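You operate a simulated robot arm through the tools that you are given. There is no shell and no other tool. Be economical: measure what you need, move in short steps, check, and stop when the job is done.

Carry out the task below with a simulated robot arm. There is one attempt and no reset: what you move stays moved.

TASK
Fetch the blue cover and set it on the top of the wooden bench. Then take the white bulb and put it on the low shelf of the cart. Then take the green bulb and leave it on the yellow plate. Then open the glue drawer, put the yellow glue block on the third shelf from the top of the blue rack away in the inside of the glue drawer and shut the drawer again. Then take the bin from the third shelf from the top of the blue rack and leave it on the wall shelf over the wooden bench. Then take the tagged bag on the top of the wooden bench and put it away on the lower shelf of the wooden bench. Then press the button of the blue lamp to switch it on. Then press the button of the yellow lamp to switch it on. Then take the green tip on the padded top of the long cart and put it away on the top of the steel bench. Then put the white clip on the square blue pad. Then take the polish jar and leave it on the padded top of the long cart. The order counts. Set down upright: white bulb, green bulb, polish jar.

The check looks at the end state, three seconds after you hand in, the way a careful person would. Anything else that was tipped, shoved, dropped, spilled or broken makes it a failure. Lids that push on must go on centred and level and be pressed home; caps that screw on are set level and turned clockwise until they are tight.

THE ROBOT
A 7-joint arm with a two-finger parallel gripper on a trunk, on a base that drives. Base frame: it is fixed to the floor where the robot stands at the start and does not move with it; the origin is under the middle of the robot, x ahead of it, y to its left, z up. Readings come in cm, degrees, newtons and seconds.
With the tool pointing down near the work surface it reaches from about 10 to 94 cm from the robot's upright axis, wherever it stands. Its first joint turns from -166.0 to 166.0 degrees. Places, roughly: bin [-175, -225, 100]; blue cover [50, 0, 75]; button of the blue lamp [70, 530, 40]; button of the yellow lamp [90, 530, 40]; glue drawer [190, 560, 80]; green bulb (4x4x6 cm) [-150, -50, 90]; green tip (3x3x3 cm) [570, 590, 90]; inside of the glue drawer [190, 560, 80]; low shelf of the cart [90, 230, 40]; lower shelf of the wooden bench [-160, 10, 30]; padded top of the long cart [560, 570, 90]; polish jar [250, 225, 125]; square blue pad (7x7x3 cm) [260, 230, 120]; tagged bag [-175, -75, 100]; top of the steel bench [360, 290, 90]; top of the wooden bench [-170, 10, 90]; wall shelf over the wooden bench (266x20 cm) [-184, 8, 136]; white bulb (4x4x6 cm) [60, -10, 70]; white clip (4x3x4 cm) [240, 220, 120]; yellow glue block [-175, -200, 100]; yellow plate (12x8x1 cm) [-180, -110, 90]. Payload 1.57 kg.
Tool frame: the origin (TCP) lies between the finger pads and is the grasp point; the fingertips stand 3 cm ahead of it; z points along the fingers, y is the line along which they close. The gripper opens to 11 cm. The fingers are 2.4 cm wide and 1.2 cm thick; the gripper's body (4.8 by 11.2 cm) begins 7.8 cm behind the TCP.
Orientation is that of the tool frame in the base frame, as a unit quaternion [x, y, z, w]. With the fingers straight down and closing along the base's y, the tool's x points along the base's -x, its y along +y and its z along -z.

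THE INTERFACE
- The arm moves only by the tool jog_arm. Its argument "commands" is a list that holds one entry, the list of rows, each a list of 7 numbers: the turn, a rotation vector about the tool's x, y, z in degrees, then the shift along the tool's x, y, z in cm, then the opening, from 0 (shut) to 1 (fully open). In form: [[[ax, ay, az, x, y, z, grip], ...]]. A call has 1 to 10 rows; each row shifts and turns the commanded pose from where the row before left it, along the tool's axes as they then stand. A row lasts 0.2 s, in which the tool goes at most 5 cm and 8.6 degrees; a call with a longer step from one row to the next is refused whole, and so is a gripper value outside its range. A pose out of reach is approached as far as the arm can. The call stops where the force on the tool passes 40 N (or 10 N more than at its start, if that is more) or the arm is blocked; 0.2 s more then pass. Each finger travels about 10.8 cm/s and halts on what it meets, pressing with about 41 N; the grip force reading is that of the motor and also rises with nothing between the fingers. The clock runs only during rows and for 0.2 s after the last one: add rows that do not move to give the fingers time. The reply holds the time, the measured pose of the TCP, the force on the tool along the base axes, the opening and the grip force, in the units named above and with some noise, with the torque about the TCP (base axes, N m) and any sound that the robot's microphone picked up.
- Cameras (640 x 400 px; columns grow to the right, rows downward): "scene" is now at [46.66, 15.47, 144.78]; the picture's right is [-0.75, -0.66, 0.00], its down [-0.60, 0.68, -0.42] and it looks along [0.28, -0.31, -0.91] (base axes); focal length 264 px, centre (320, 200). "wrist" rides on the gripper at [7, 1.6, -14.1] in the tool frame; the picture's right is [-0.23, 0.97, 0.00], its down [-0.85, -0.20, -0.48] and it looks along [-0.47, -0.11, 0.88] (tool axes); focal length 222 px, centre (320, 200). There is no depth. A picture from a camera that has moved, and an enlarged one, comes with that camera's place and axes in the base frame and with its lens.
- grab_frame(camera): a new picture of that camera. It takes no simulated time.
- lift_body(by): slides the trunk up (or, below 0, down) by that many cm; the arm and the scene camera ride with it, the base frame stays. It gives what a move gives, with no picture.
- steer(legs): drives the robot by 1 to 6 legs, each [ahead, left, turn to the left] in cm, cm and degrees, along the robot's own axes; the way and the turn of a leg run together, so that a leg with both is an arc; at most 150 cm and 180 degrees a leg. The arm and the cameras ride along, it lands a little off, and it stops where it bumps. It gives what a move gives.
- pan_tilt(pan, tilt): turns the head with the scene camera to pan (to the left, within 103 degrees either way) and tilt (down, from -29 to 69), counted from straight ahead of the robot. It gives what a move gives.
- close_up(camera, box): a new picture of the part [left, top, right, bottom] of that camera's present view, enlarged. It takes no simulated time.
- close_job(): hands the job in; it is judged then, once.

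Work in short steps. Places have to be worked out from the pictures, the camera data and where the tool is seen: move nearer, look again, correct. Check each grasp and each placing, and mend what went wrong. You have 546 turns and 328 pictures in all, those below and enlarged ones among them. Open the gripper and draw the arm clear of the work before you hand the job in, unless the task says otherwise.

The tools are called as a command line: name --argument value ..., lists and objects as JSON in quotes. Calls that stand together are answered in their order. jog_arm: Moves the arm, as the interface text tells. Its arguments: {"type":"object","properties":{"commands":{"type":"array"}},"required":["commands"]} The other tools are called the same way: lift_body (by) slides the trunk up or down; steer (legs) drives the base; pan_tilt (pan, tilt) turns the head that bears the scene camera; grab_frame (camera) takes a picture; close_up (camera, box) takes an enlarged picture of a part of a camera's view; close_job () hands the job in.

At the start:

```text
time_s: 0.0
ee_pos: [69.18, -5.2, 106.03]
orientation: [0.0, 1.0, -0.001, 0.0]
force: [0.2, 0.2, -0.9]
moment: [0.0, -0.01, 0.04]
opening: 10.99
grasp_force: 0.0
trunk travel left (down, up): [-52.5, 8.5]
robot x, y, heading: [-0.06, -0.19, -0.2]
head pan, tilt: [-48.4, 65.2]
```

scene: 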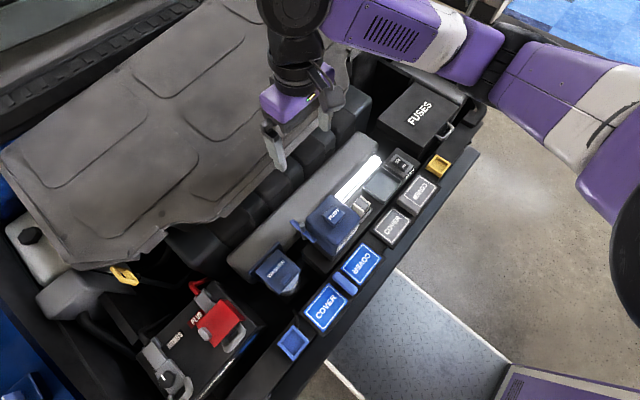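
wrist: 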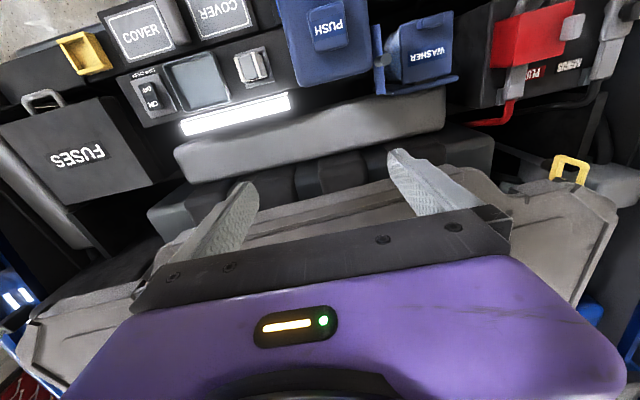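

I start by enlarging the area with the covers to identify the blue cover and the white bulb.

close_up --camera "scene" --box '[220, 120, 480, 380]'

close_up --camera "wrist" --box '[0, 0, 640, 200]'

```text
1.54 times, centred on (350, 250) of scene
camera zoom: at [46.66, 15.47, 144.78], right [-0.75, -0.66, 0.0], down [-0.6, 0.68, -0.42], along [0.28, -0.31, -0.91], focal length 405 px, centre (274, 123)
```

zoom: 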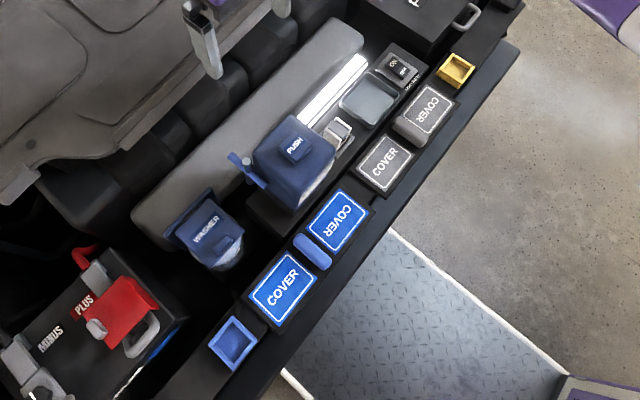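

```text
1.00 times, centred on (320, 100) of wrist (not enlarged: the box is as wide or as high as the picture)
camera zoom: at [62.18, -3.59, 120.29], right [0.23, 0.97, 0.0], down [0.85, -0.2, 0.48], along [0.47, -0.11, -0.88], focal length 222 px, centre (320, 300)
```

zoom: 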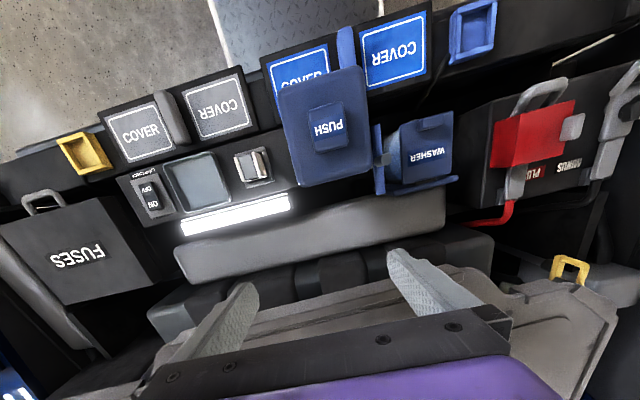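

The "COVER" plates have a handle ridge in their middle (blue at about [48,5,75]). I move the tool back and down a little for a closer wrist view.

jog_arm --commands '[[[0, 0, 0, 5, 0, 0, 1], [0, 0, 0, 5, 0, 0, 1], [0, 0, 0, 5, 0, 0, 1], [0, 0, 0, 4, 0, 3, 1], [0, 0, 0, 0, 0, 4, 1], [0, 0, 0, 0, 0, 0, 1]]]'

grab_frame --camera "wrist"

grab_frame --camera "scene"

```text
time_s: 1.4
ee_pos: [56.78, -6.93, 97.33]
orientation: [0.0, 1.0, 0.001, 0.0]
force: [0.1, -0.1, 0.2]
moment: [0.01, -0.01, 0.03]
opening: 10.99
grasp_force: 0.1
out of reach, approached as far as the arm can: row 3, 4
trunk travel left (down, up): [-52.5, 8.5]
robot x, y, heading: [0.19, 0.13, -0.1]
head pan, tilt: [-48.4, 65.2]
```

```text
323 pictures are left
camera wrist: at [49.73, -5.34, 111.53], right [0.23, 0.97, 0.0], down [0.85, -0.2, 0.48], along [0.47, -0.11, -0.88], focal length 222 px, centre (320, 200)
```

wrist: 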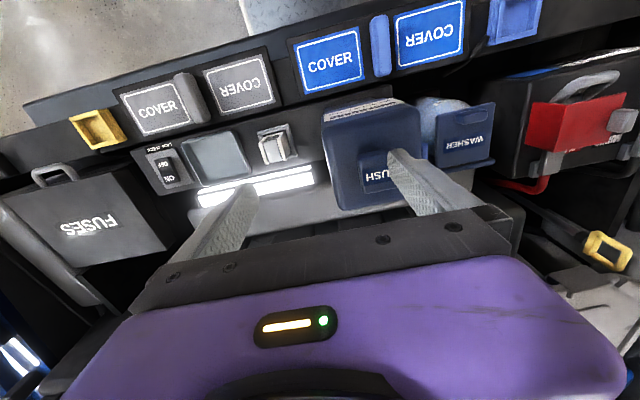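

```text
322 pictures are left
camera scene: at [46.66, 15.47, 144.79], right [-0.75, -0.66, 0.0], down [-0.6, 0.68, -0.42], along [0.28, -0.31, -0.91], focal length 264 px, centre (320, 200)
```

scene: 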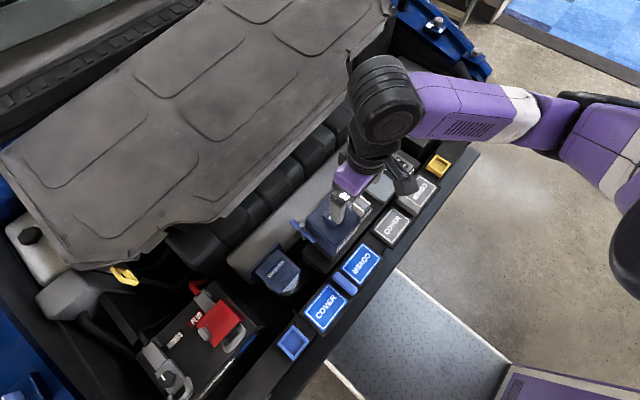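

A close look at the small white block and the blue cover.

close_up --camera "wrist" --box '[200, 80, 360, 210]'

close_up --camera "wrist" --box '[280, 0, 560, 200]'

```text
3.08 times, centred on (280, 145) of wrist
camera zoom: at [49.73, -5.34, 111.53], right [0.23, 0.97, 0.0], down [0.85, -0.2, 0.48], along [0.47, -0.11, -0.88], focal length 684 px, centre (443, 369)
```

zoom: 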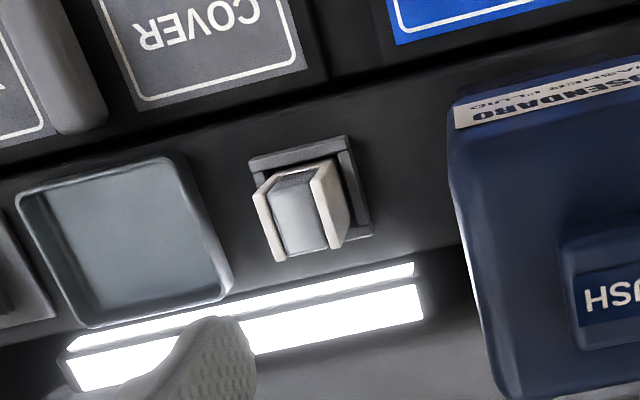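

```text
2.00 times, centred on (420, 100) of wrist
camera zoom: at [49.73, -5.34, 111.53], right [0.23, 0.97, 0.0], down [0.85, -0.2, 0.48], along [0.47, -0.11, -0.88], focal length 444 px, centre (120, 400)
```

zoom: 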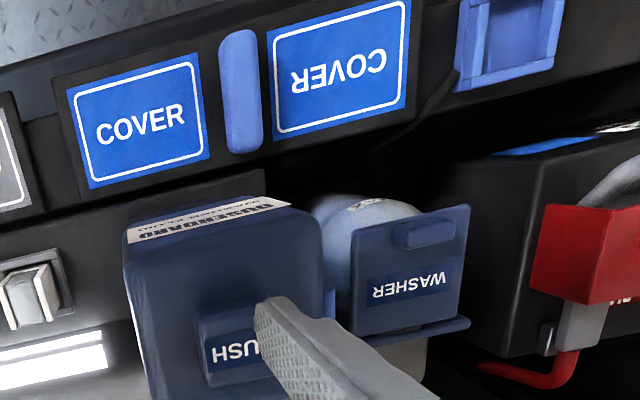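

The white block with flat sides is the bulb in its socket at about [58,-15.5,72]; the blue handle triangulates to about [48,4.3,72]. I move over the handle at safe height first.

jog_arm --commands '[[[0, 0, 0, 0, 4, 0, 0.6], [0, 0, 0, 0, 4, 0, 0.6], [0, 0, 0, 2, 3.2, 1, 0.6], [0, 0, 0, 3, 0, 3, 0.6], [0, 0, 0, 3.8, 0, 3, 0.6], [0, 0, 0, 0, 0, 0, 0.6]]]'

grab_frame --camera "wrist"

```text
time_s: 2.4
ee_pos: [53.62, 4.03, 94.5]
orientation: [0.0, 1.0, 0.0, 0.01]
force: [-5.2, -1.4, 20.6]
moment: [-0.87, 0.18, -0.34]
opening: 6.67
grasp_force: 0.2
out of reach, approached as far as the arm can: row 4
trunk travel left (down, up): [-52.5, 8.5]
robot x, y, heading: [0.02, 0.12, 0.0]
head pan, tilt: [-48.4, 65.2]
stopped in row 4: the force on the tool passed its limit at 108 N (the readings are from after the stop); the commanded pose is now the measured one
```

```text
319 pictures are left
camera wrist: at [46.3, 5.61, 108.58], right [0.23, 0.97, 0.01], down [0.85, -0.2, 0.49], along [0.48, -0.11, -0.87], focal length 222 px, centre (320, 200)
```

wrist: 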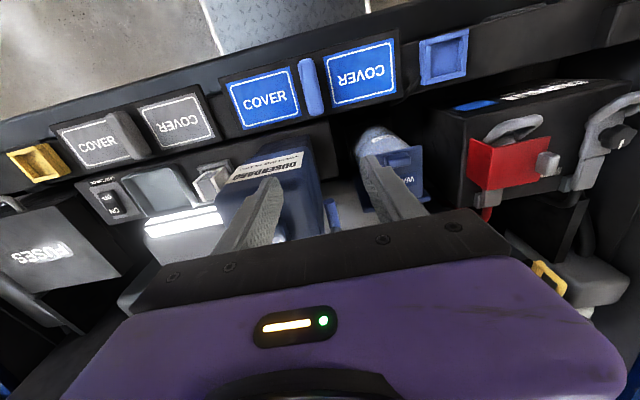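

A contact: the PUSH bottle seems taller than assumed (left fingertip). I lift straight up.

jog_arm --commands '[[[0, 0, 0, 0, 0, -3, 0.6], [0, 0, 0, 0, 0, -3, 0.6], [0, 0, 0, 0, 0, 0, 0.6]]]'

grab_frame --camera "scene"

grab_frame --camera "wrist"

```text
time_s: 3.2
ee_pos: [56.52, 4.72, 98.92]
orientation: [0.001, 1.0, 0.001, 0.007]
force: [0.2, 0.0, 0.5]
moment: [-0.01, -0.04, -0.03]
opening: 6.6
grasp_force: 0.2
out of reach, approached as far as the arm can: row 1, 2
trunk travel left (down, up): [-52.5, 8.5]
robot x, y, heading: [0.26, 0.13, -0.1]
head pan, tilt: [-48.4, 65.2]
```

```text
318 pictures are left
camera scene: at [46.67, 15.45, 144.78], right [-0.75, -0.66, 0.0], down [-0.6, 0.68, -0.42], along [0.28, -0.31, -0.91], focal length 264 px, centre (320, 200)
```

scene: 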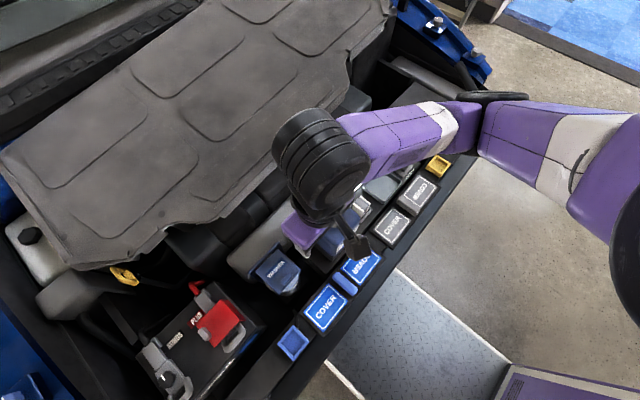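

```text
317 pictures are left
camera wrist: at [49.34, 6.31, 112.93], right [0.23, 0.97, 0.01], down [0.85, -0.2, 0.49], along [0.48, -0.11, -0.87], focal length 222 px, centre (320, 200)
```

wrist: 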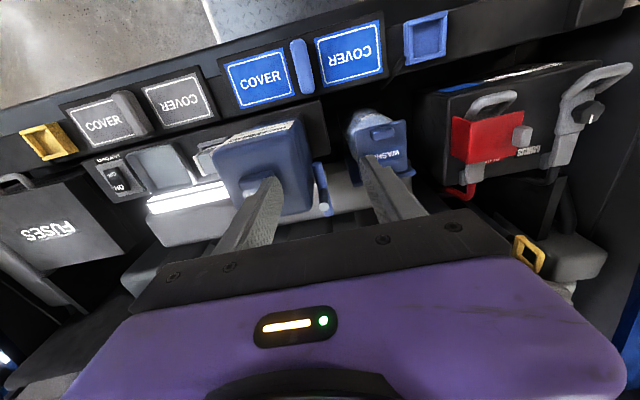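

The tool needs more distance from the upright axis at this height, so I raise the trunk and back the base up 22 cm.

lift_body --by 6

steer --legs '[[-22, 0, 0]]'

grab_frame --camera "scene"

grab_frame --camera "wrist"

```text
time_s: 4.2
ee_pos: [56.59, 4.68, 104.7]
orientation: [0.001, 1.0, 0.001, 0.009]
force: [-0.5, 0.3, -0.6]
moment: [-0.01, 0.01, 0.03]
opening: 6.61
grasp_force: 0.0
trunk travel left (down, up): [-58.5, 2.5]
robot x, y, heading: [-0.04, 0.25, 0.1]
head pan, tilt: [-48.4, 65.2]
```

```text
time_s: 5.9
ee_pos: [34.12, 4.73, 104.9]
orientation: [0.0, 1.0, 0.001, 0.008]
force: [0.4, 0.2, 0.0]
moment: [0.01, 0.03, -0.01]
opening: 6.61
grasp_force: 0.0
trunk travel left (down, up): [-58.5, 2.5]
robot x, y, heading: [-22.42, -0.17, -0.1]
head pan, tilt: [-48.4, 65.2]
```

```text
316 pictures are left
camera scene: at [24.23, 15.47, 150.78], right [-0.75, -0.66, 0.0], down [-0.6, 0.68, -0.42], along [0.28, -0.31, -0.91], focal length 264 px, centre (320, 200)
```

scene: 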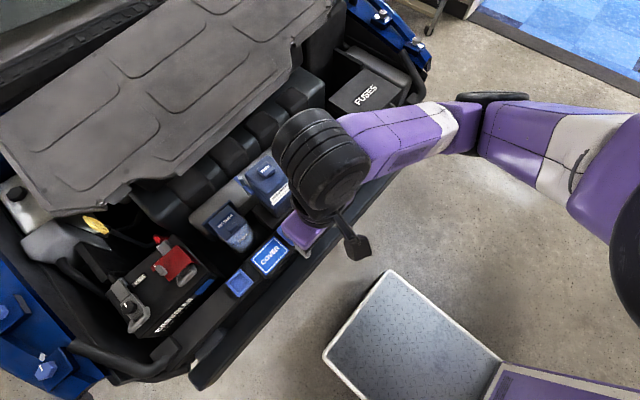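

```text
315 pictures are left
camera wrist: at [26.9, 6.33, 118.91], right [0.23, 0.97, 0.01], down [0.85, -0.2, 0.49], along [0.48, -0.11, -0.87], focal length 222 px, centre (320, 200)
```

wrist: 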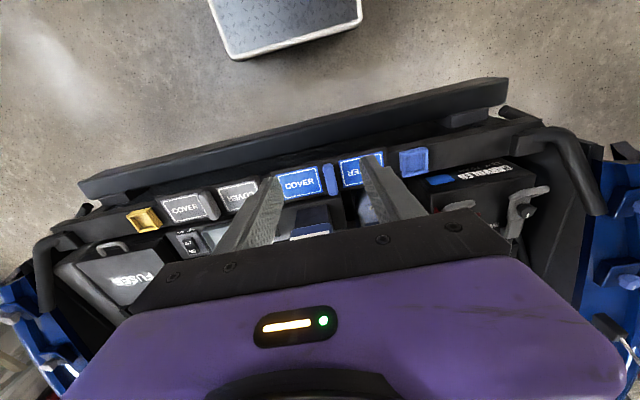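

The handle is at about [48, 3.8]. Now I move out to above it.

jog_arm --commands '[[[0, 0, 0, -5, -0.5, 0, 0.6], [0, 0, 0, -5, -0.3, 1, 0.6], [0, 0, 0, -3.9, 0, 3, 0.6], [0, 0, 0, 0, 0, 5, 0.6], [0, 0, 0, 0, 0, 4, 0.6], [0, 0, 0, 0, 0, 0, 0.6]]]'

grab_frame --camera "wrist"

grab_frame --camera "scene"

```text
refused: row 1 steps farther than a row can; nothing moved
```

```text
314 pictures are left
camera wrist: at [26.9, 6.33, 118.91], right [0.23, 0.97, 0.01], down [0.85, -0.2, 0.49], along [0.48, -0.11, -0.87], focal length 222 px, centre (320, 200)
```

wrist: 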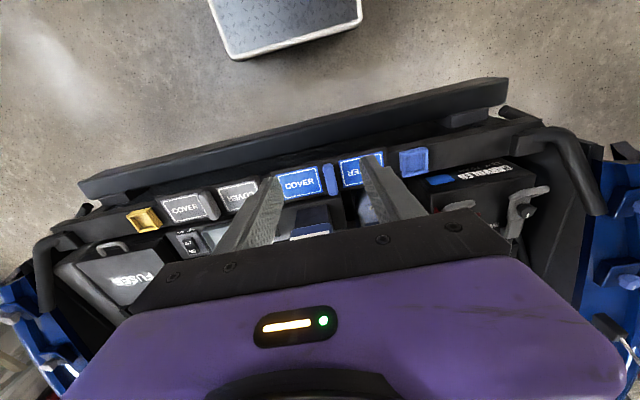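

```text
313 pictures are left
camera scene: at [24.23, 15.47, 150.78], right [-0.75, -0.66, 0.0], down [-0.6, 0.68, -0.42], along [0.28, -0.31, -0.91], focal length 264 px, centre (320, 200)
```

scene: 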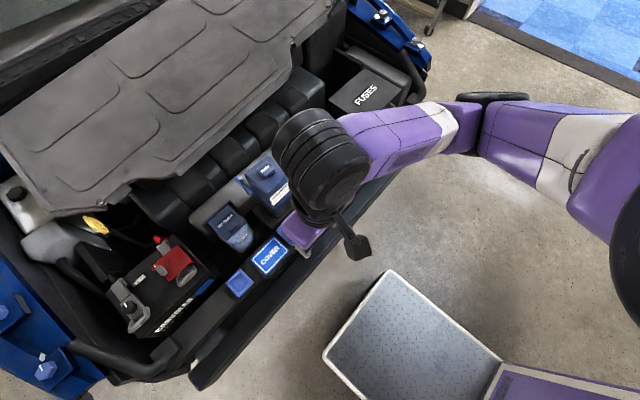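

Step length was slightly too long; I retry with shorter rows, and stop at TCP z ≈ 92.

jog_arm --commands '[[[0, 0, 0, -4.5, -0.5, 0, 0.6], [0, 0, 0, -4.5, -0.3, 1, 0.6], [0, 0, 0, -3.9, 0, 3, 0.6], [0, 0, 0, -1, 0, 4.5, 0.6], [0, 0, 0, 0, 0, 4.4, 0.6], [0, 0, 0, 0, 0, 0, 0.6]]]'

grab_frame --camera "wrist"

```text
time_s: 7.3
ee_pos: [47.97, 3.94, 92.25]
orientation: [0.0, 1.0, 0.001, 0.007]
force: [-0.1, 0.1, 0.2]
moment: [0.0, 0.02, 0.03]
opening: 6.59
grasp_force: 0.1
trunk travel left (down, up): [-58.5, 2.5]
robot x, y, heading: [-22.62, 0.2, -0.3]
head pan, tilt: [-48.4, 65.2]
```

```text
312 pictures are left
camera wrist: at [40.74, 5.45, 106.34], right [0.23, 0.97, 0.01], down [0.85, -0.2, 0.49], along [0.48, -0.11, -0.87], focal length 222 px, centre (320, 200)
```

wrist: 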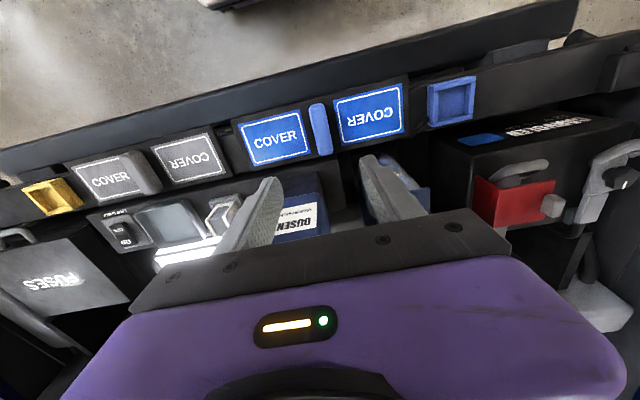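

Handle at x≈47.6, y≈3.9, directly under. I descend to z≈77 and look.

jog_arm --commands '[[[0, 0, 0, 0.5, 0, 4, 0.6], [0, 0, 0, 0, 0, 4, 0.6], [0, 0, 0, 0, 0, 4, 0.6], [0, 0, 0, 0, 0, 3, 0.6], [0, 0, 0, 0, 0, 0, 0.6]]]'

grab_frame --camera "wrist"

grab_frame --camera "scene"

```text
time_s: 8.5
ee_pos: [47.88, 3.98, 77.06]
orientation: [0.0, 1.0, 0.0, 0.008]
force: [0.0, 0.2, 0.9]
moment: [0.02, -0.05, 0.01]
opening: 6.58
grasp_force: 0.1
trunk travel left (down, up): [-58.5, 2.5]
robot x, y, heading: [-22.54, 0.22, -0.0]
head pan, tilt: [-48.4, 65.2]
```

```text
311 pictures are left
camera wrist: at [40.73, 5.63, 91.2], right [0.23, 0.97, 0.01], down [0.85, -0.2, 0.49], along [0.48, -0.11, -0.87], focal length 222 px, centre (320, 200)
```

wrist: 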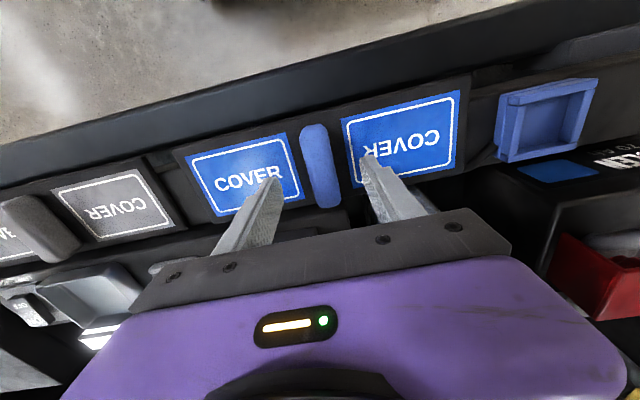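

```text
310 pictures are left
camera scene: at [24.22, 15.47, 150.78], right [-0.75, -0.66, 0.0], down [-0.6, 0.68, -0.42], along [0.28, -0.31, -0.91], focal length 264 px, centre (320, 200)
```

scene: 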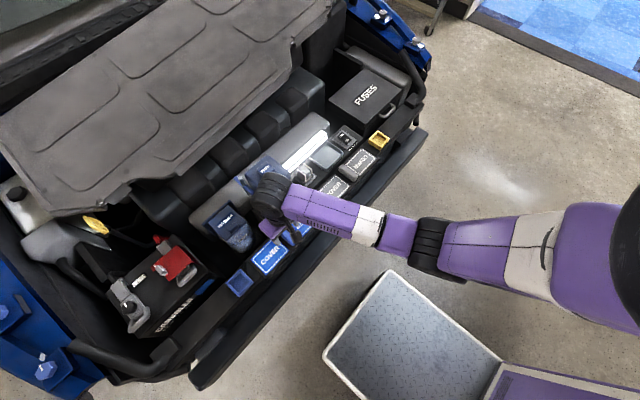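

Aligned. I lower 2.5 cm with fine steps, watching the force.

jog_arm --commands '[[[0, 0, 0, 0, 0, 1, 0.6], [0, 0, 0, 0, 0, 1, 0.6], [0, 0, 0, 0, 0, 0.7, 0.6], [0, 0, 0, 0, 0, 0, 0.6]]]'

close_up --camera "wrist" --box '[180, 60, 480, 260]'

```text
time_s: 9.5
ee_pos: [47.99, 3.92, 74.49]
orientation: [0.001, 1.0, 0.001, 0.008]
force: [0.3, 0.5, -1.2]
moment: [-0.03, 0.04, 0.0]
opening: 6.6
grasp_force: 0.1
trunk travel left (down, up): [-58.5, 2.5]
robot x, y, heading: [-22.33, 0.06, -0.1]
head pan, tilt: [-48.4, 65.2]
```

```text
2.00 times, centred on (330, 160) of wrist
camera zoom: at [40.74, 5.6, 88.55], right [0.23, 0.97, 0.01], down [0.85, -0.2, 0.49], along [0.48, -0.11, -0.87], focal length 444 px, centre (300, 280)
```

zoom: 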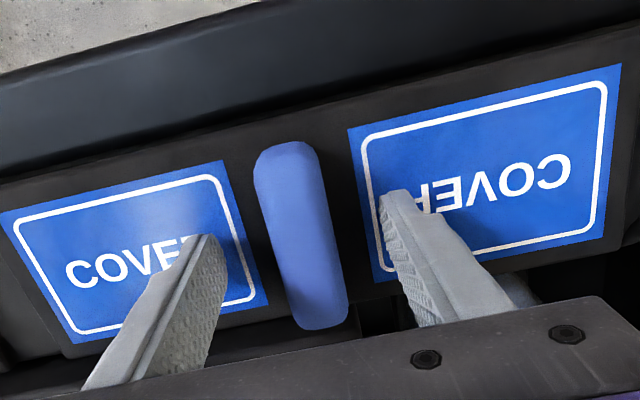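

Still no contact; I continue down in small steps.

jog_arm --commands '[[[0, 0, 0, 0.5, 0, 0.7, 0.6], [0, 0, 0, 0, 0, 0.7, 0.6], [0, 0, 0, 0, 0, 0.6, 0.6], [0, 0, 0, 0, 0, 0, 0.6]]]'

close_up --camera "wrist" --box '[180, 60, 480, 260]'

```text
time_s: 10.1
ee_pos: [47.7, 4.12, 73.71]
orientation: [0.0, 1.0, 0.002, 0.01]
force: [-8.0, -1.5, 27.2]
moment: [-0.64, 0.51, -0.24]
opening: 6.61
grasp_force: 0.1
trunk travel left (down, up): [-58.5, 2.5]
robot x, y, heading: [-22.52, 0.07, -0.1]
head pan, tilt: [-48.4, 65.2]
stopped in row 2: the force on the tool passed its limit at 56 N (the readings are from after the stop); the commanded pose is now the measured one
```

```text
2.00 times, centred on (330, 160) of wrist
camera zoom: at [40.35, 5.69, 87.87], right [0.23, 0.97, 0.01], down [0.84, -0.2, 0.5], along [0.48, -0.11, -0.87], focal length 444 px, centre (300, 280)
```

zoom: 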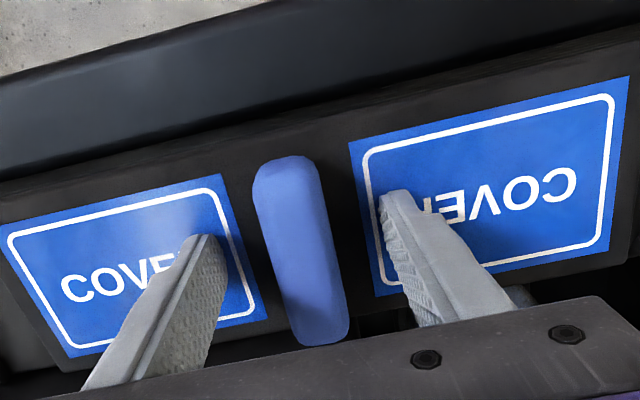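

Fingertips touched the plate (top at ≈70.7). I back off 0.6 cm and close on the handle.

jog_arm --commands '[[[0, 0, 0, 0, 0, -0.6, 0.6], [0, 0, 0, 0, 0, 0, 0.3], [0, 0, 0, 0, 0, 0, 0], [0, 0, 0, 0, 0, 0, 0], [0, 0, 0, 0, 0, 0, 0]]]'

jog_arm --commands '[[[0, 0, 0, 0, 0, -1, 0], [0, 0, 0, 0, 0, -2, 0], [0, 0, 0, 0, 0, -2, 0], [0, 0, 0, 0, 0, 0, 0]]]'

grab_frame --camera "wrist"

```text
time_s: 11.2
ee_pos: [47.6, 4.12, 74.17]
orientation: [0.001, 1.0, 0.002, 0.008]
force: [0.2, -0.5, -0.1]
moment: [0.0, -0.01, -0.04]
opening: 2.34
grasp_force: 35.8
trunk travel left (down, up): [-58.5, 2.5]
robot x, y, heading: [-22.33, -0.05, 0.0]
head pan, tilt: [-48.4, 65.2]
```

```text
time_s: 12.2
ee_pos: [47.63, 4.03, 79.38]
orientation: [0.001, 1.0, 0.002, 0.009]
force: [0.2, 0.2, -2.4]
moment: [0.01, -0.02, 0.02]
opening: 2.31
grasp_force: 35.2
trunk travel left (down, up): [-58.5, 2.5]
robot x, y, heading: [-22.58, 0.19, -0.2]
head pan, tilt: [-48.4, 65.2]
```

```text
307 pictures are left
camera wrist: at [40.35, 5.7, 93.44], right [0.23, 0.97, 0.01], down [0.85, -0.2, 0.49], along [0.48, -0.11, -0.87], focal length 222 px, centre (320, 200)
```

wrist: 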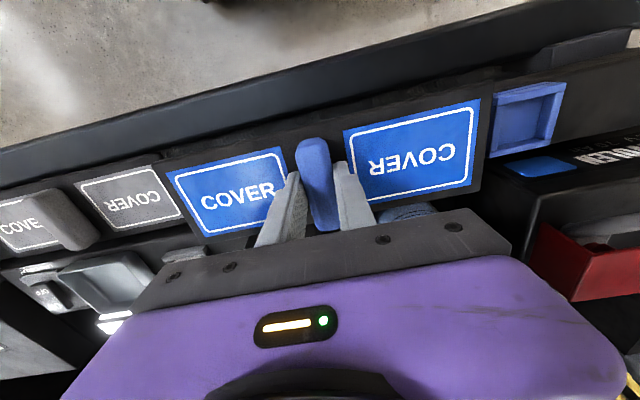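

The cover came along (opening 2.3 cm). I lift higher and draw back, then look at what was beneath.

jog_arm --commands '[[[0, 0, 0, 0, 0, -4, 0], [0, 0, 0, 0, 0, -4, 0], [0, 0, 0, 0, 0, -4.8, 0], [0, 0, 0, 0, 0, -4.8, 0], [0, 0, 0, 4.5, 0, -2, 0], [0, 0, 0, 4.5, 0, -2, 0], [0, 0, 0, 4.5, 0, 0, 0], [0, 0, 0, 0, 0, 0, 0]]]'

grab_frame --camera "scene"

grab_frame --camera "wrist"

```text
time_s: 14.1
ee_pos: [33.42, 4.37, 100.51]
orientation: [0.001, 1.0, 0.001, 0.009]
force: [0.1, 0.0, -1.5]
moment: [-0.01, -0.04, 0.01]
opening: 2.35
grasp_force: 35.5
out of reach, approached as far as the arm can: row 3
trunk travel left (down, up): [-58.5, 2.5]
robot x, y, heading: [-22.65, -0.02, -0.1]
head pan, tilt: [-48.4, 65.2]
```

```text
306 pictures are left
camera scene: at [24.22, 15.46, 150.78], right [-0.75, -0.66, 0.0], down [-0.6, 0.68, -0.42], along [0.28, -0.31, -0.91], focal length 264 px, centre (320, 200)
```

scene: 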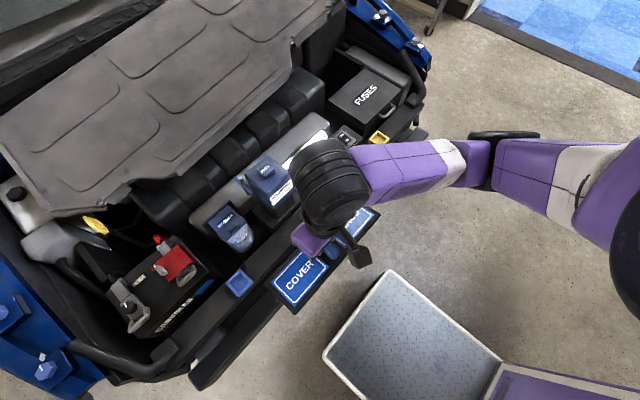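

```text
305 pictures are left
camera wrist: at [26.13, 5.83, 114.58], right [0.23, 0.97, 0.01], down [0.85, -0.2, 0.49], along [0.48, -0.11, -0.87], focal length 222 px, centre (320, 200)
```

wrist: 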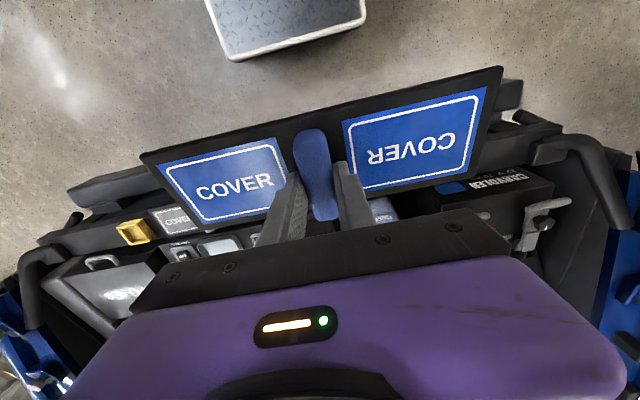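

Cover in hand. I back off and turn the robot round toward the wooden bench, with the head looking ahead.

steer --legs '[[-15, 0, 0], [0, 0, 90], [0, 0, 90]]'

pan_tilt --pan 0 --tilt 30

grab_frame --camera "scene"

```text
time_s: 22.9
ee_pos: [-93.12, -0.21, 100.41]
orientation: [0.999, -0.037, -0.01, 0.001]
force: [0.7, -0.3, -2.1]
moment: [0.0, 0.01, 0.02]
opening: 2.34
grasp_force: 35.2
trunk travel left (down, up): [-58.5, 2.5]
robot x, y, heading: [-36.66, 0.33, 175.8]
head pan, tilt: [-48.4, 65.2]
```

```text
time_s: 24.0
ee_pos: [-93.12, -0.23, 100.54]
orientation: [0.999, -0.037, -0.01, 0.001]
force: [-0.2, -0.1, -2.6]
moment: [0.01, 0.01, 0.03]
opening: 2.34
grasp_force: 35.9
trunk travel left (down, up): [-58.5, 2.5]
robot x, y, heading: [-36.72, 0.37, 175.7]
head pan, tilt: [0.0, 30.0]
```

```text
304 pictures are left
camera scene: at [-90.11, -16.2, 155.56], right [0.07, 1.0, 0.0], down [0.5, -0.04, -0.87], along [-0.86, 0.06, -0.5], focal length 264 px, centre (320, 200)
```

scene: 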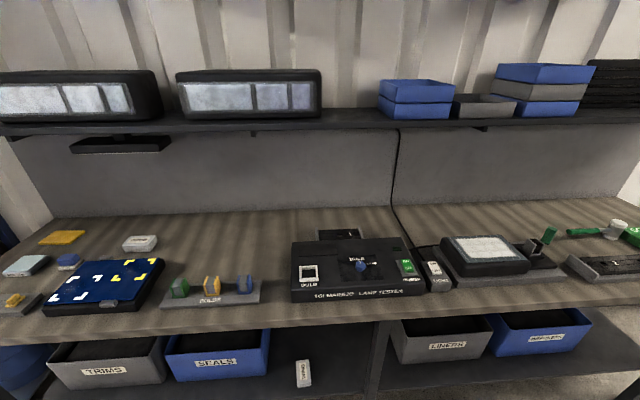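

The bench top is visible (front edge x≈-135, back ≈-193). A free patch lies at about [-163,-40], between bag and tester and behind the bulb rack. I straighten the heading, shift sideways, and look closer.

steer --legs '[[0, 0, 4.3], [22, 40, 0]]'

pan_tilt --pan 0 --tilt 40

grab_frame --camera "scene"

```text
time_s: 27.2
ee_pos: [-114.58, -45.18, 100.59]
orientation: [1.0, 0.004, -0.009, 0.002]
force: [0.8, -0.7, -2.1]
moment: [0.02, 0.04, -0.01]
opening: 2.35
grasp_force: 35.4
trunk travel left (down, up): [-58.5, 2.5]
robot x, y, heading: [-58.79, -40.31, -179.7]
head pan, tilt: [0.0, 30.0]
```

```text
time_s: 28.0
ee_pos: [-114.73, -45.12, 100.38]
orientation: [1.0, 0.005, -0.009, 0.001]
force: [-0.2, -0.4, -1.7]
moment: [0.0, 0.01, 0.02]
opening: 2.32
grasp_force: 35.7
trunk travel left (down, up): [-58.5, 2.5]
robot x, y, heading: [-58.75, -40.35, -179.5]
head pan, tilt: [0.0, 40.0]
```

```text
303 pictures are left
camera scene: at [-109.91, -60.79, 154.03], right [-0.01, 1.0, 0.0], down [0.64, 0.01, -0.77], along [-0.77, -0.01, -0.64], focal length 264 px, centre (320, 200)
```

scene: 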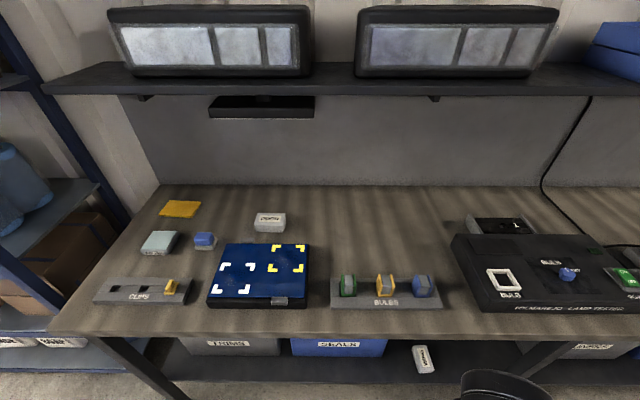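

Free area centre ≈[-165,-42]. I first raise and extend the tool to clear the bulbs, then drive in.

jog_arm --commands '[[[0, 0, 0, -4, 0, -2, 0], [0, 0, 0, -4, 0, -2, 0], [0, 0, 0, -4, 0, -2, 0], [0, 0, 0, -4, 0, -2, 0], [0, 0, 0, 0, 0, -2, 0], [0, 0, 0, 0, 0, 0, 0]]]'

steer --legs '[[34, 0, 0]]'

pan_tilt --pan 0 --tilt 60

grab_frame --camera "scene"

grab_frame --camera "wrist"

```text
time_s: 29.4
ee_pos: [-130.86, -45.25, 110.52]
orientation: [1.0, 0.004, -0.01, 0.001]
force: [-0.2, 1.1, -1.4]
moment: [-0.01, -0.03, 0.04]
opening: 2.32
grasp_force: 35.5
trunk travel left (down, up): [-58.5, 2.5]
robot x, y, heading: [-58.6, -40.34, -179.5]
head pan, tilt: [0.0, 40.0]
```

```text
time_s: 31.6
ee_pos: [-164.7, -44.71, 110.52]
orientation: [1.0, 0.0, -0.009, 0.001]
force: [0.3, 0.2, -1.8]
moment: [0.04, 0.01, 0.0]
opening: 2.32
grasp_force: 35.7
trunk travel left (down, up): [-58.5, 2.5]
robot x, y, heading: [-92.18, -40.63, 179.9]
head pan, tilt: [0.0, 40.0]
```

```text
time_s: 32.4
ee_pos: [-164.73, -44.73, 110.56]
orientation: [1.0, -0.001, -0.01, 0.001]
force: [0.5, -0.5, -2.3]
moment: [0.01, 0.01, 0.01]
opening: 2.35
grasp_force: 35.8
trunk travel left (down, up): [-58.5, 2.5]
robot x, y, heading: [-92.79, -40.35, 179.9]
head pan, tilt: [0.0, 60.0]
```

```text
302 pictures are left
camera scene: at [-142.05, -60.46, 151.36], right [0.0, 1.0, 0.0], down [0.87, 0.0, -0.5], along [-0.5, 0.0, -0.87], focal length 264 px, centre (320, 200)
```

scene: 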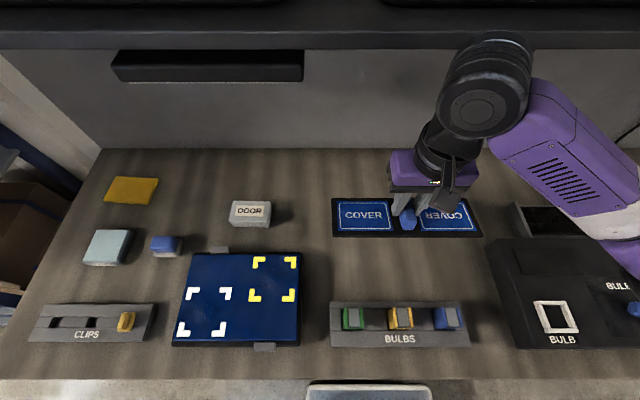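

```text
301 pictures are left
camera wrist: at [-157.49, -46.32, 124.62], right [-0.23, -0.97, 0.01], down [-0.85, 0.2, 0.49], along [-0.48, 0.11, -0.87], focal length 222 px, centre (320, 200)
```

wrist: 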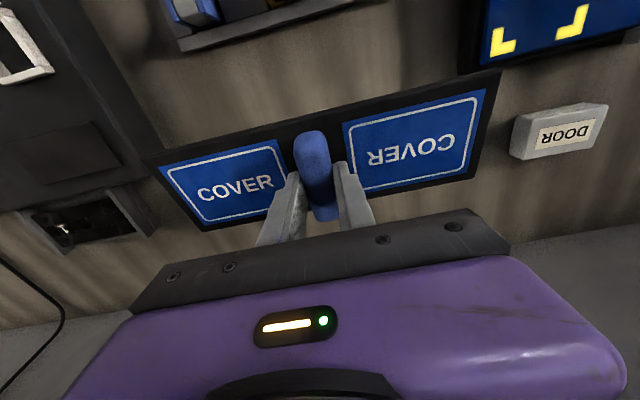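

Clear beneath. I lower the cover toward the bench, small steps at the end.

jog_arm --commands '[[[0, 0, 0, 0, -2, 4, 0], [0, 0, 0, 0, -1, 4, 0], [0, 0, 0, 0, 0, 4, 0], [0, 0, 0, 0, 0, 1, 0], [0, 0, 0, 0, 0, 0.7, 0], [0, 0, 0, 0, 0, 0, 0]]]'

jog_arm --commands '[[[0, 0, 0, 0, 0, 0.6, 0], [0, 0, 0, 0, 0, 0.6, 0], [0, 0, 0, 0, 0, 0.6, 0], [0, 0, 0, 0, 0, 0.6, 0], [0, 0, 0, 0, 0, 0.6, 0], [0, 0, 0, 0, 0, 0.6, 0], [0, 0, 0, 0, 0, 0.6, 0]]]'

grab_frame --camera "wrist"

```text
time_s: 33.8
ee_pos: [-164.76, -41.72, 97.03]
orientation: [1.0, -0.001, -0.009, 0.001]
force: [-0.1, -0.8, -1.6]
moment: [-0.02, -0.01, -0.01]
opening: 2.35
grasp_force: 35.7
trunk travel left (down, up): [-58.5, 2.5]
robot x, y, heading: [-92.3, -40.78, 180.0]
head pan, tilt: [0.0, 60.0]
```

```text
time_s: 35.2
ee_pos: [-165.06, -41.72, 93.76]
orientation: [1.0, 0.0, -0.011, 0.001]
force: [4.8, -0.7, 21.0]
moment: [0.14, -0.93, -0.11]
opening: 2.34
grasp_force: 35.5
trunk travel left (down, up): [-58.5, 2.5]
robot x, y, heading: [-92.71, -40.8, 180.1]
head pan, tilt: [0.0, 60.0]
stopped in row 6: the force on the tool passed its limit at 52 N (the readings are from after the stop); the commanded pose is now the measured one
```

```text
300 pictures are left
camera wrist: at [-157.82, -43.34, 107.87], right [-0.23, -0.97, 0.01], down [-0.84, 0.2, 0.5], along [-0.49, 0.11, -0.87], focal length 222 px, centre (320, 200)
```

wrist: 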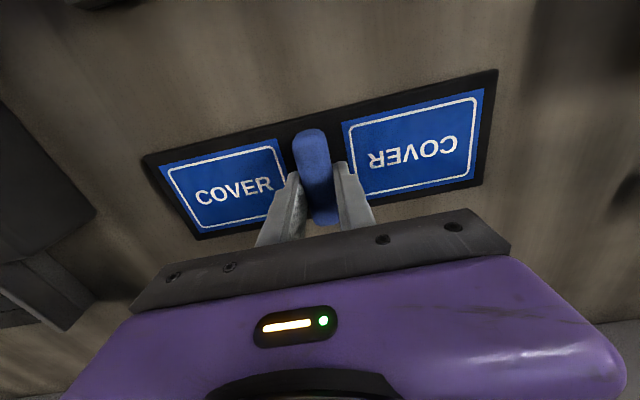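

The cover rests on the bench. I open, keep a beat, and rise.

jog_arm --commands '[[[0, 0, 0, 0, 0, -0.2, 0.2], [0, 0, 0, 0, 0, 0, 0.5], [0, 0, 0, 0, 0, 0, 0.5], [0, 0, 0, 0, 0, -3, 0.5], [0, 0, 0, 0, 0, -4, 0.5], [0, 0, 0, 0, 0, -4.5, 0.5], [0, 0, 0, 0, 0, -4.5, 0.5], [0, 0, 0, 0, 0, 0, 0.5]]]'

grab_frame --camera "scene"

```text
time_s: 37.0
ee_pos: [-164.44, -41.66, 109.45]
orientation: [1.0, -0.001, -0.011, 0.001]
force: [0.4, -0.5, 0.3]
moment: [-0.02, 0.03, 0.04]
opening: 5.53
grasp_force: 0.0
trunk travel left (down, up): [-58.5, 2.5]
robot x, y, heading: [-92.67, -40.3, 179.8]
head pan, tilt: [0.0, 60.0]
```

```text
299 pictures are left
camera scene: at [-142.02, -60.46, 151.36], right [0.0, 1.0, 0.0], down [0.87, 0.0, -0.5], along [-0.5, 0.0, -0.87], focal length 264 px, centre (320, 200)
```

scene: 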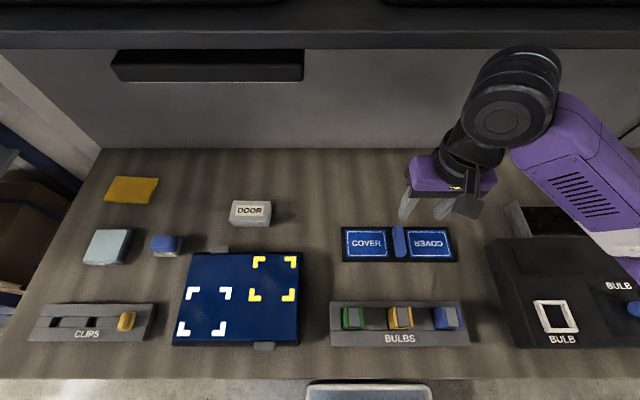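

Cover placed well. Next the white bulb: back out, turn to the car.

steer --legs '[[-55, -28, 0], [0, 0, -90], [0, 0, -90], [18, 0, 0]]'

pan_tilt --pan 0 --tilt 60

grab_frame --camera "scene"

grab_frame --camera "wrist"

```text
time_s: 49.0
ee_pos: [49.92, -8.17, 109.39]
orientation: [-0.018, 1.0, 0.001, 0.011]
force: [0.3, -0.8, 0.2]
moment: [0.03, -0.02, 0.0]
opening: 5.49
grasp_force: 0.0
trunk travel left (down, up): [-58.5, 2.5]
robot x, y, heading: [-21.46, -11.72, 2.1]
head pan, tilt: [0.0, 60.0]
```

```text
time_s: 49.6
ee_pos: [49.97, -8.08, 109.53]
orientation: [-0.019, 1.0, 0.001, 0.01]
force: [0.6, 0.2, -0.1]
moment: [-0.02, 0.0, -0.02]
opening: 5.49
grasp_force: 0.0
trunk travel left (down, up): [-58.5, 2.5]
robot x, y, heading: [-21.79, -11.82, 2.2]
head pan, tilt: [0.0, 60.0]
```

```text
298 pictures are left
camera scene: at [26.72, 9.85, 151.35], right [0.04, -1.0, 0.0], down [-0.87, -0.03, -0.5], along [0.5, 0.02, -0.87], focal length 264 px, centre (320, 200)
```

scene: 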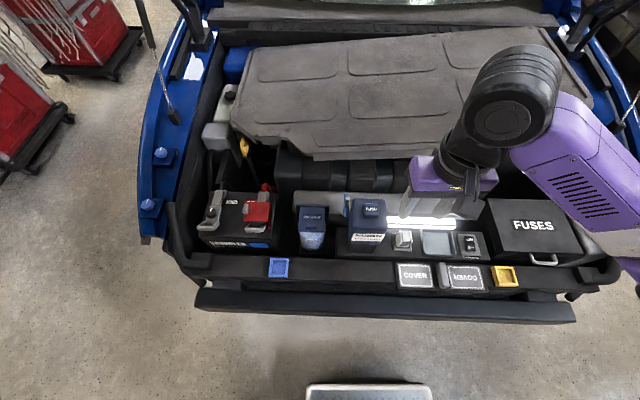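

```text
297 pictures are left
camera wrist: at [42.54, -6.78, 123.53], right [0.19, 0.98, 0.01], down [0.85, -0.17, 0.5], along [0.49, -0.09, -0.87], focal length 222 px, centre (320, 200)
```

wrist: 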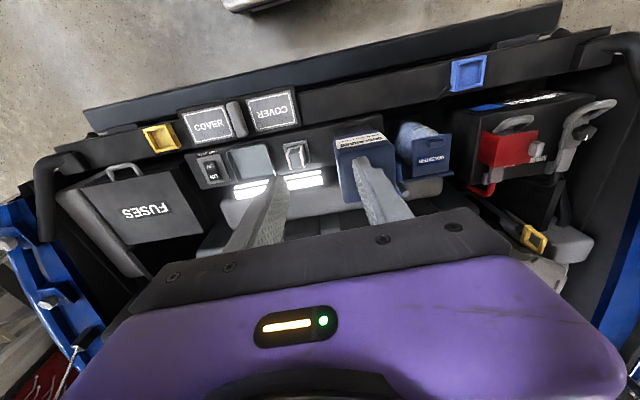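

Bottles are intact. The bulb is at ≈[58.5,-15.2], top ≈73. I align the tool (+2.2° about z), move above it, and descend part way.

jog_arm --commands '[[[0, 0, 2.2, -3, -3, 0, 0.55], [0, 0, 0, -3, -3, 0, 0.55], [0, 0, 0, -2.5, -1.2, 2, 0.55], [0, 0, 0, 0, 0, 4.5, 0.55], [0, 0, 0, 0, 0, 4.5, 0.55], [0, 0, 0, 0, 0, 3, 0.55], [0, 0, 0, 0, 0, 0, 0.55]]]'

grab_frame --camera "wrist"

close_up --camera "scene" --box '[300, 140, 540, 300]'

```text
time_s: 51.2
ee_pos: [58.64, -15.25, 95.93]
orientation: [0.001, 1.0, 0.001, 0.01]
force: [-0.7, 0.3, 0.7]
moment: [0.01, 0.01, 0.0]
opening: 6.05
grasp_force: 0.1
trunk travel left (down, up): [-58.5, 2.5]
robot x, y, heading: [-21.73, -11.8, 2.1]
head pan, tilt: [0.0, 60.0]
```

```text
296 pictures are left
camera wrist: at [51.28, -13.65, 109.91], right [0.23, 0.97, 0.01], down [0.84, -0.2, 0.5], along [0.48, -0.11, -0.87], focal length 222 px, centre (320, 200)
```

wrist: 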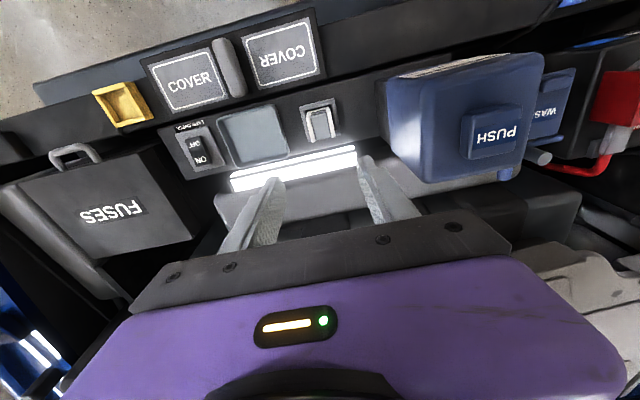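

```text
2.50 times, centred on (420, 220) of scene
camera zoom: at [26.72, 9.85, 151.35], right [0.04, -1.0, 0.0], down [-0.87, -0.03, -0.5], along [0.5, 0.02, -0.87], focal length 659 px, centre (70, 150)
```

zoom: 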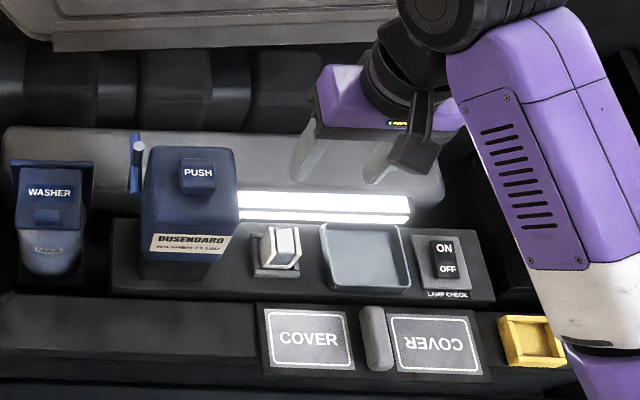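

Bulb under tool at ≈[58.3,-15.4]; bottle edge at y≈-8.4 leaves ~1.3 cm beside the hand. I shift slightly to -y and descend to z≈82.

jog_arm --commands '[[[0, 0, 0, 0.2, -0.3, 4, 0.5], [0, 0, 0, 0, 0, 4, 0.5], [0, 0, 0, 0, 0, 4, 0.5], [0, 0, 0, 0, 0, 2, 0.5], [0, 0, 0, 0, 0, 0, 0.5]]]'

grab_frame --camera "wrist"

close_up --camera "scene" --box '[300, 140, 540, 300]'

```text
time_s: 52.5
ee_pos: [58.71, -15.64, 81.89]
orientation: [0.001, 1.0, 0.001, 0.011]
force: [0.2, -0.2, 0.0]
moment: [-0.01, -0.02, -0.02]
opening: 5.47
grasp_force: 0.0
trunk travel left (down, up): [-58.5, 2.5]
robot x, y, heading: [-21.89, -11.8, 2.3]
head pan, tilt: [0.0, 60.0]
```

```text
294 pictures are left
camera wrist: at [51.4, -14.05, 95.99], right [0.23, 0.97, 0.01], down [0.84, -0.2, 0.5], along [0.48, -0.11, -0.87], focal length 222 px, centre (320, 200)
```

wrist: 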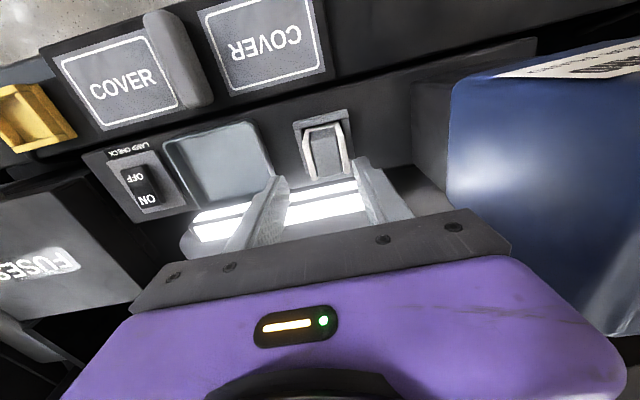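

```text
2.50 times, centred on (420, 220) of scene
camera zoom: at [26.72, 9.85, 151.35], right [0.04, -1.0, 0.0], down [-0.87, -0.03, -0.5], along [0.5, 0.02, -0.87], focal length 659 px, centre (70, 150)
```

zoom: 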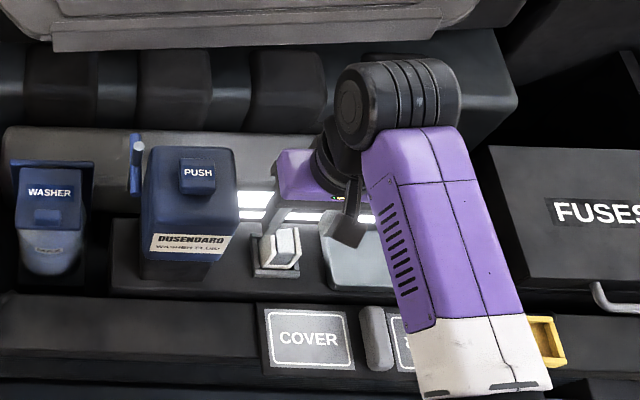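

I lower 4 cm more and re-check the alignment.

jog_arm --commands '[[[0, 0, 0, 0.3, 0.2, 2, 0.5], [0, 0, 0, 0, 0, 2, 0.5], [0, 0, 0, 0, 0, 0, 0.5]]]'

close_up --camera "wrist" --box '[200, 60, 500, 260]'

```text
time_s: 53.2
ee_pos: [58.69, -15.08, 77.65]
orientation: [0.001, 1.0, 0.002, 0.01]
force: [0.1, 0.5, -0.4]
moment: [0.0, 0.0, -0.02]
opening: 5.5
grasp_force: 0.0
trunk travel left (down, up): [-58.5, 2.5]
robot x, y, heading: [-21.72, -12.12, 2.1]
head pan, tilt: [0.0, 60.0]
```

```text
2.00 times, centred on (350, 160) of wrist
camera zoom: at [51.36, -13.59, 91.8], right [0.23, 0.97, 0.01], down [0.84, -0.2, 0.5], along [0.48, -0.11, -0.87], focal length 444 px, centre (260, 280)
```

zoom: 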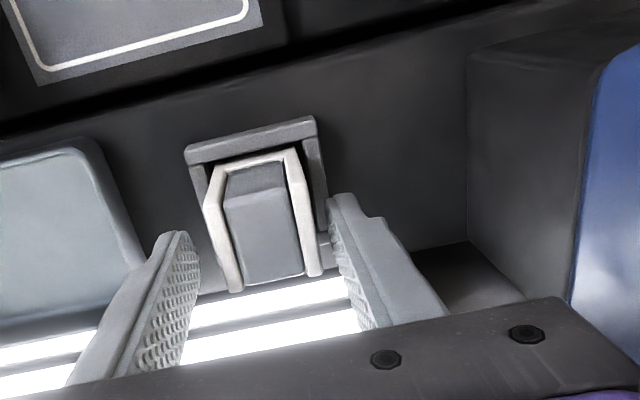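

Aligned laterally. I descend in small steps with force watch to TCP ≈73.5.

jog_arm --commands '[[[0, 0, 0, 0, -0.1, 1, 0.5], [0, 0, 0, 0, 0, 1, 0.5], [0, 0, 0, 0, 0, 1, 0.5], [0, 0, 0, 0, 0, 0.8, 0.5], [0, 0, 0, 0, 0, 0, 0.5]]]'

close_up --camera "wrist" --box '[200, 60, 500, 260]'

close_up --camera "scene" --box '[360, 180, 480, 260]'

```text
time_s: 53.9
ee_pos: [58.7, -15.23, 76.17]
orientation: [0.001, 1.0, 0.003, 0.011]
force: [-13.3, -0.1, 26.6]
moment: [0.79, 0.73, 0.31]
opening: 5.54
grasp_force: 0.1
trunk travel left (down, up): [-58.5, 2.5]
robot x, y, heading: [-21.77, -11.99, 2.2]
head pan, tilt: [0.0, 60.0]
stopped in row 3: the force on the tool passed its limit at 58 N (the readings are from after the stop); the commanded pose is now the measured one
```

```text
2.00 times, centred on (350, 160) of wrist
camera zoom: at [51.39, -13.8, 90.27], right [0.23, 0.97, 0.01], down [0.84, -0.2, 0.49], along [0.48, -0.1, -0.87], focal length 444 px, centre (260, 280)
```

zoom: 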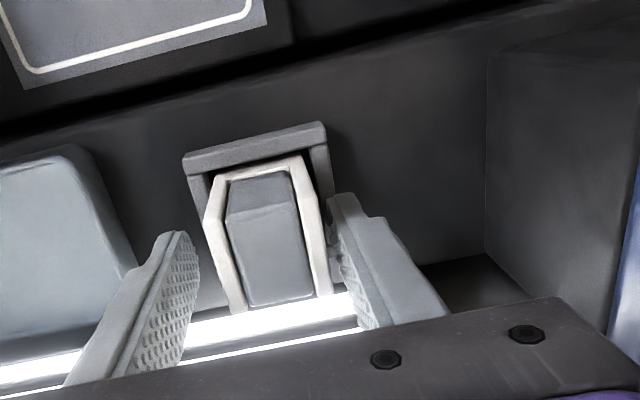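

```text
5.00 times, centred on (420, 220) of scene
camera zoom: at [26.54, 9.86, 151.46], right [0.04, -1.0, 0.0], down [-0.86, -0.03, -0.5], along [0.5, 0.02, -0.87], focal length 1318 px, centre (-180, 100)
```

zoom: 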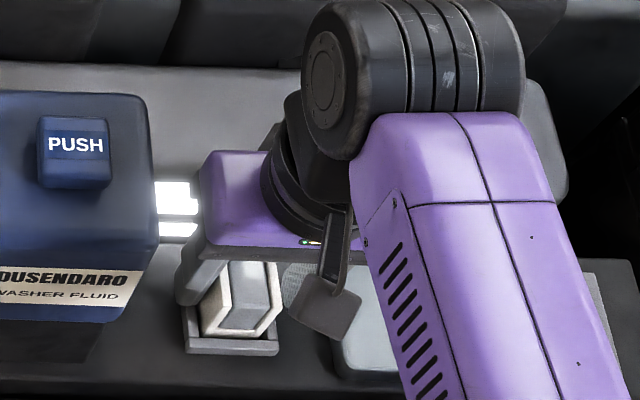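

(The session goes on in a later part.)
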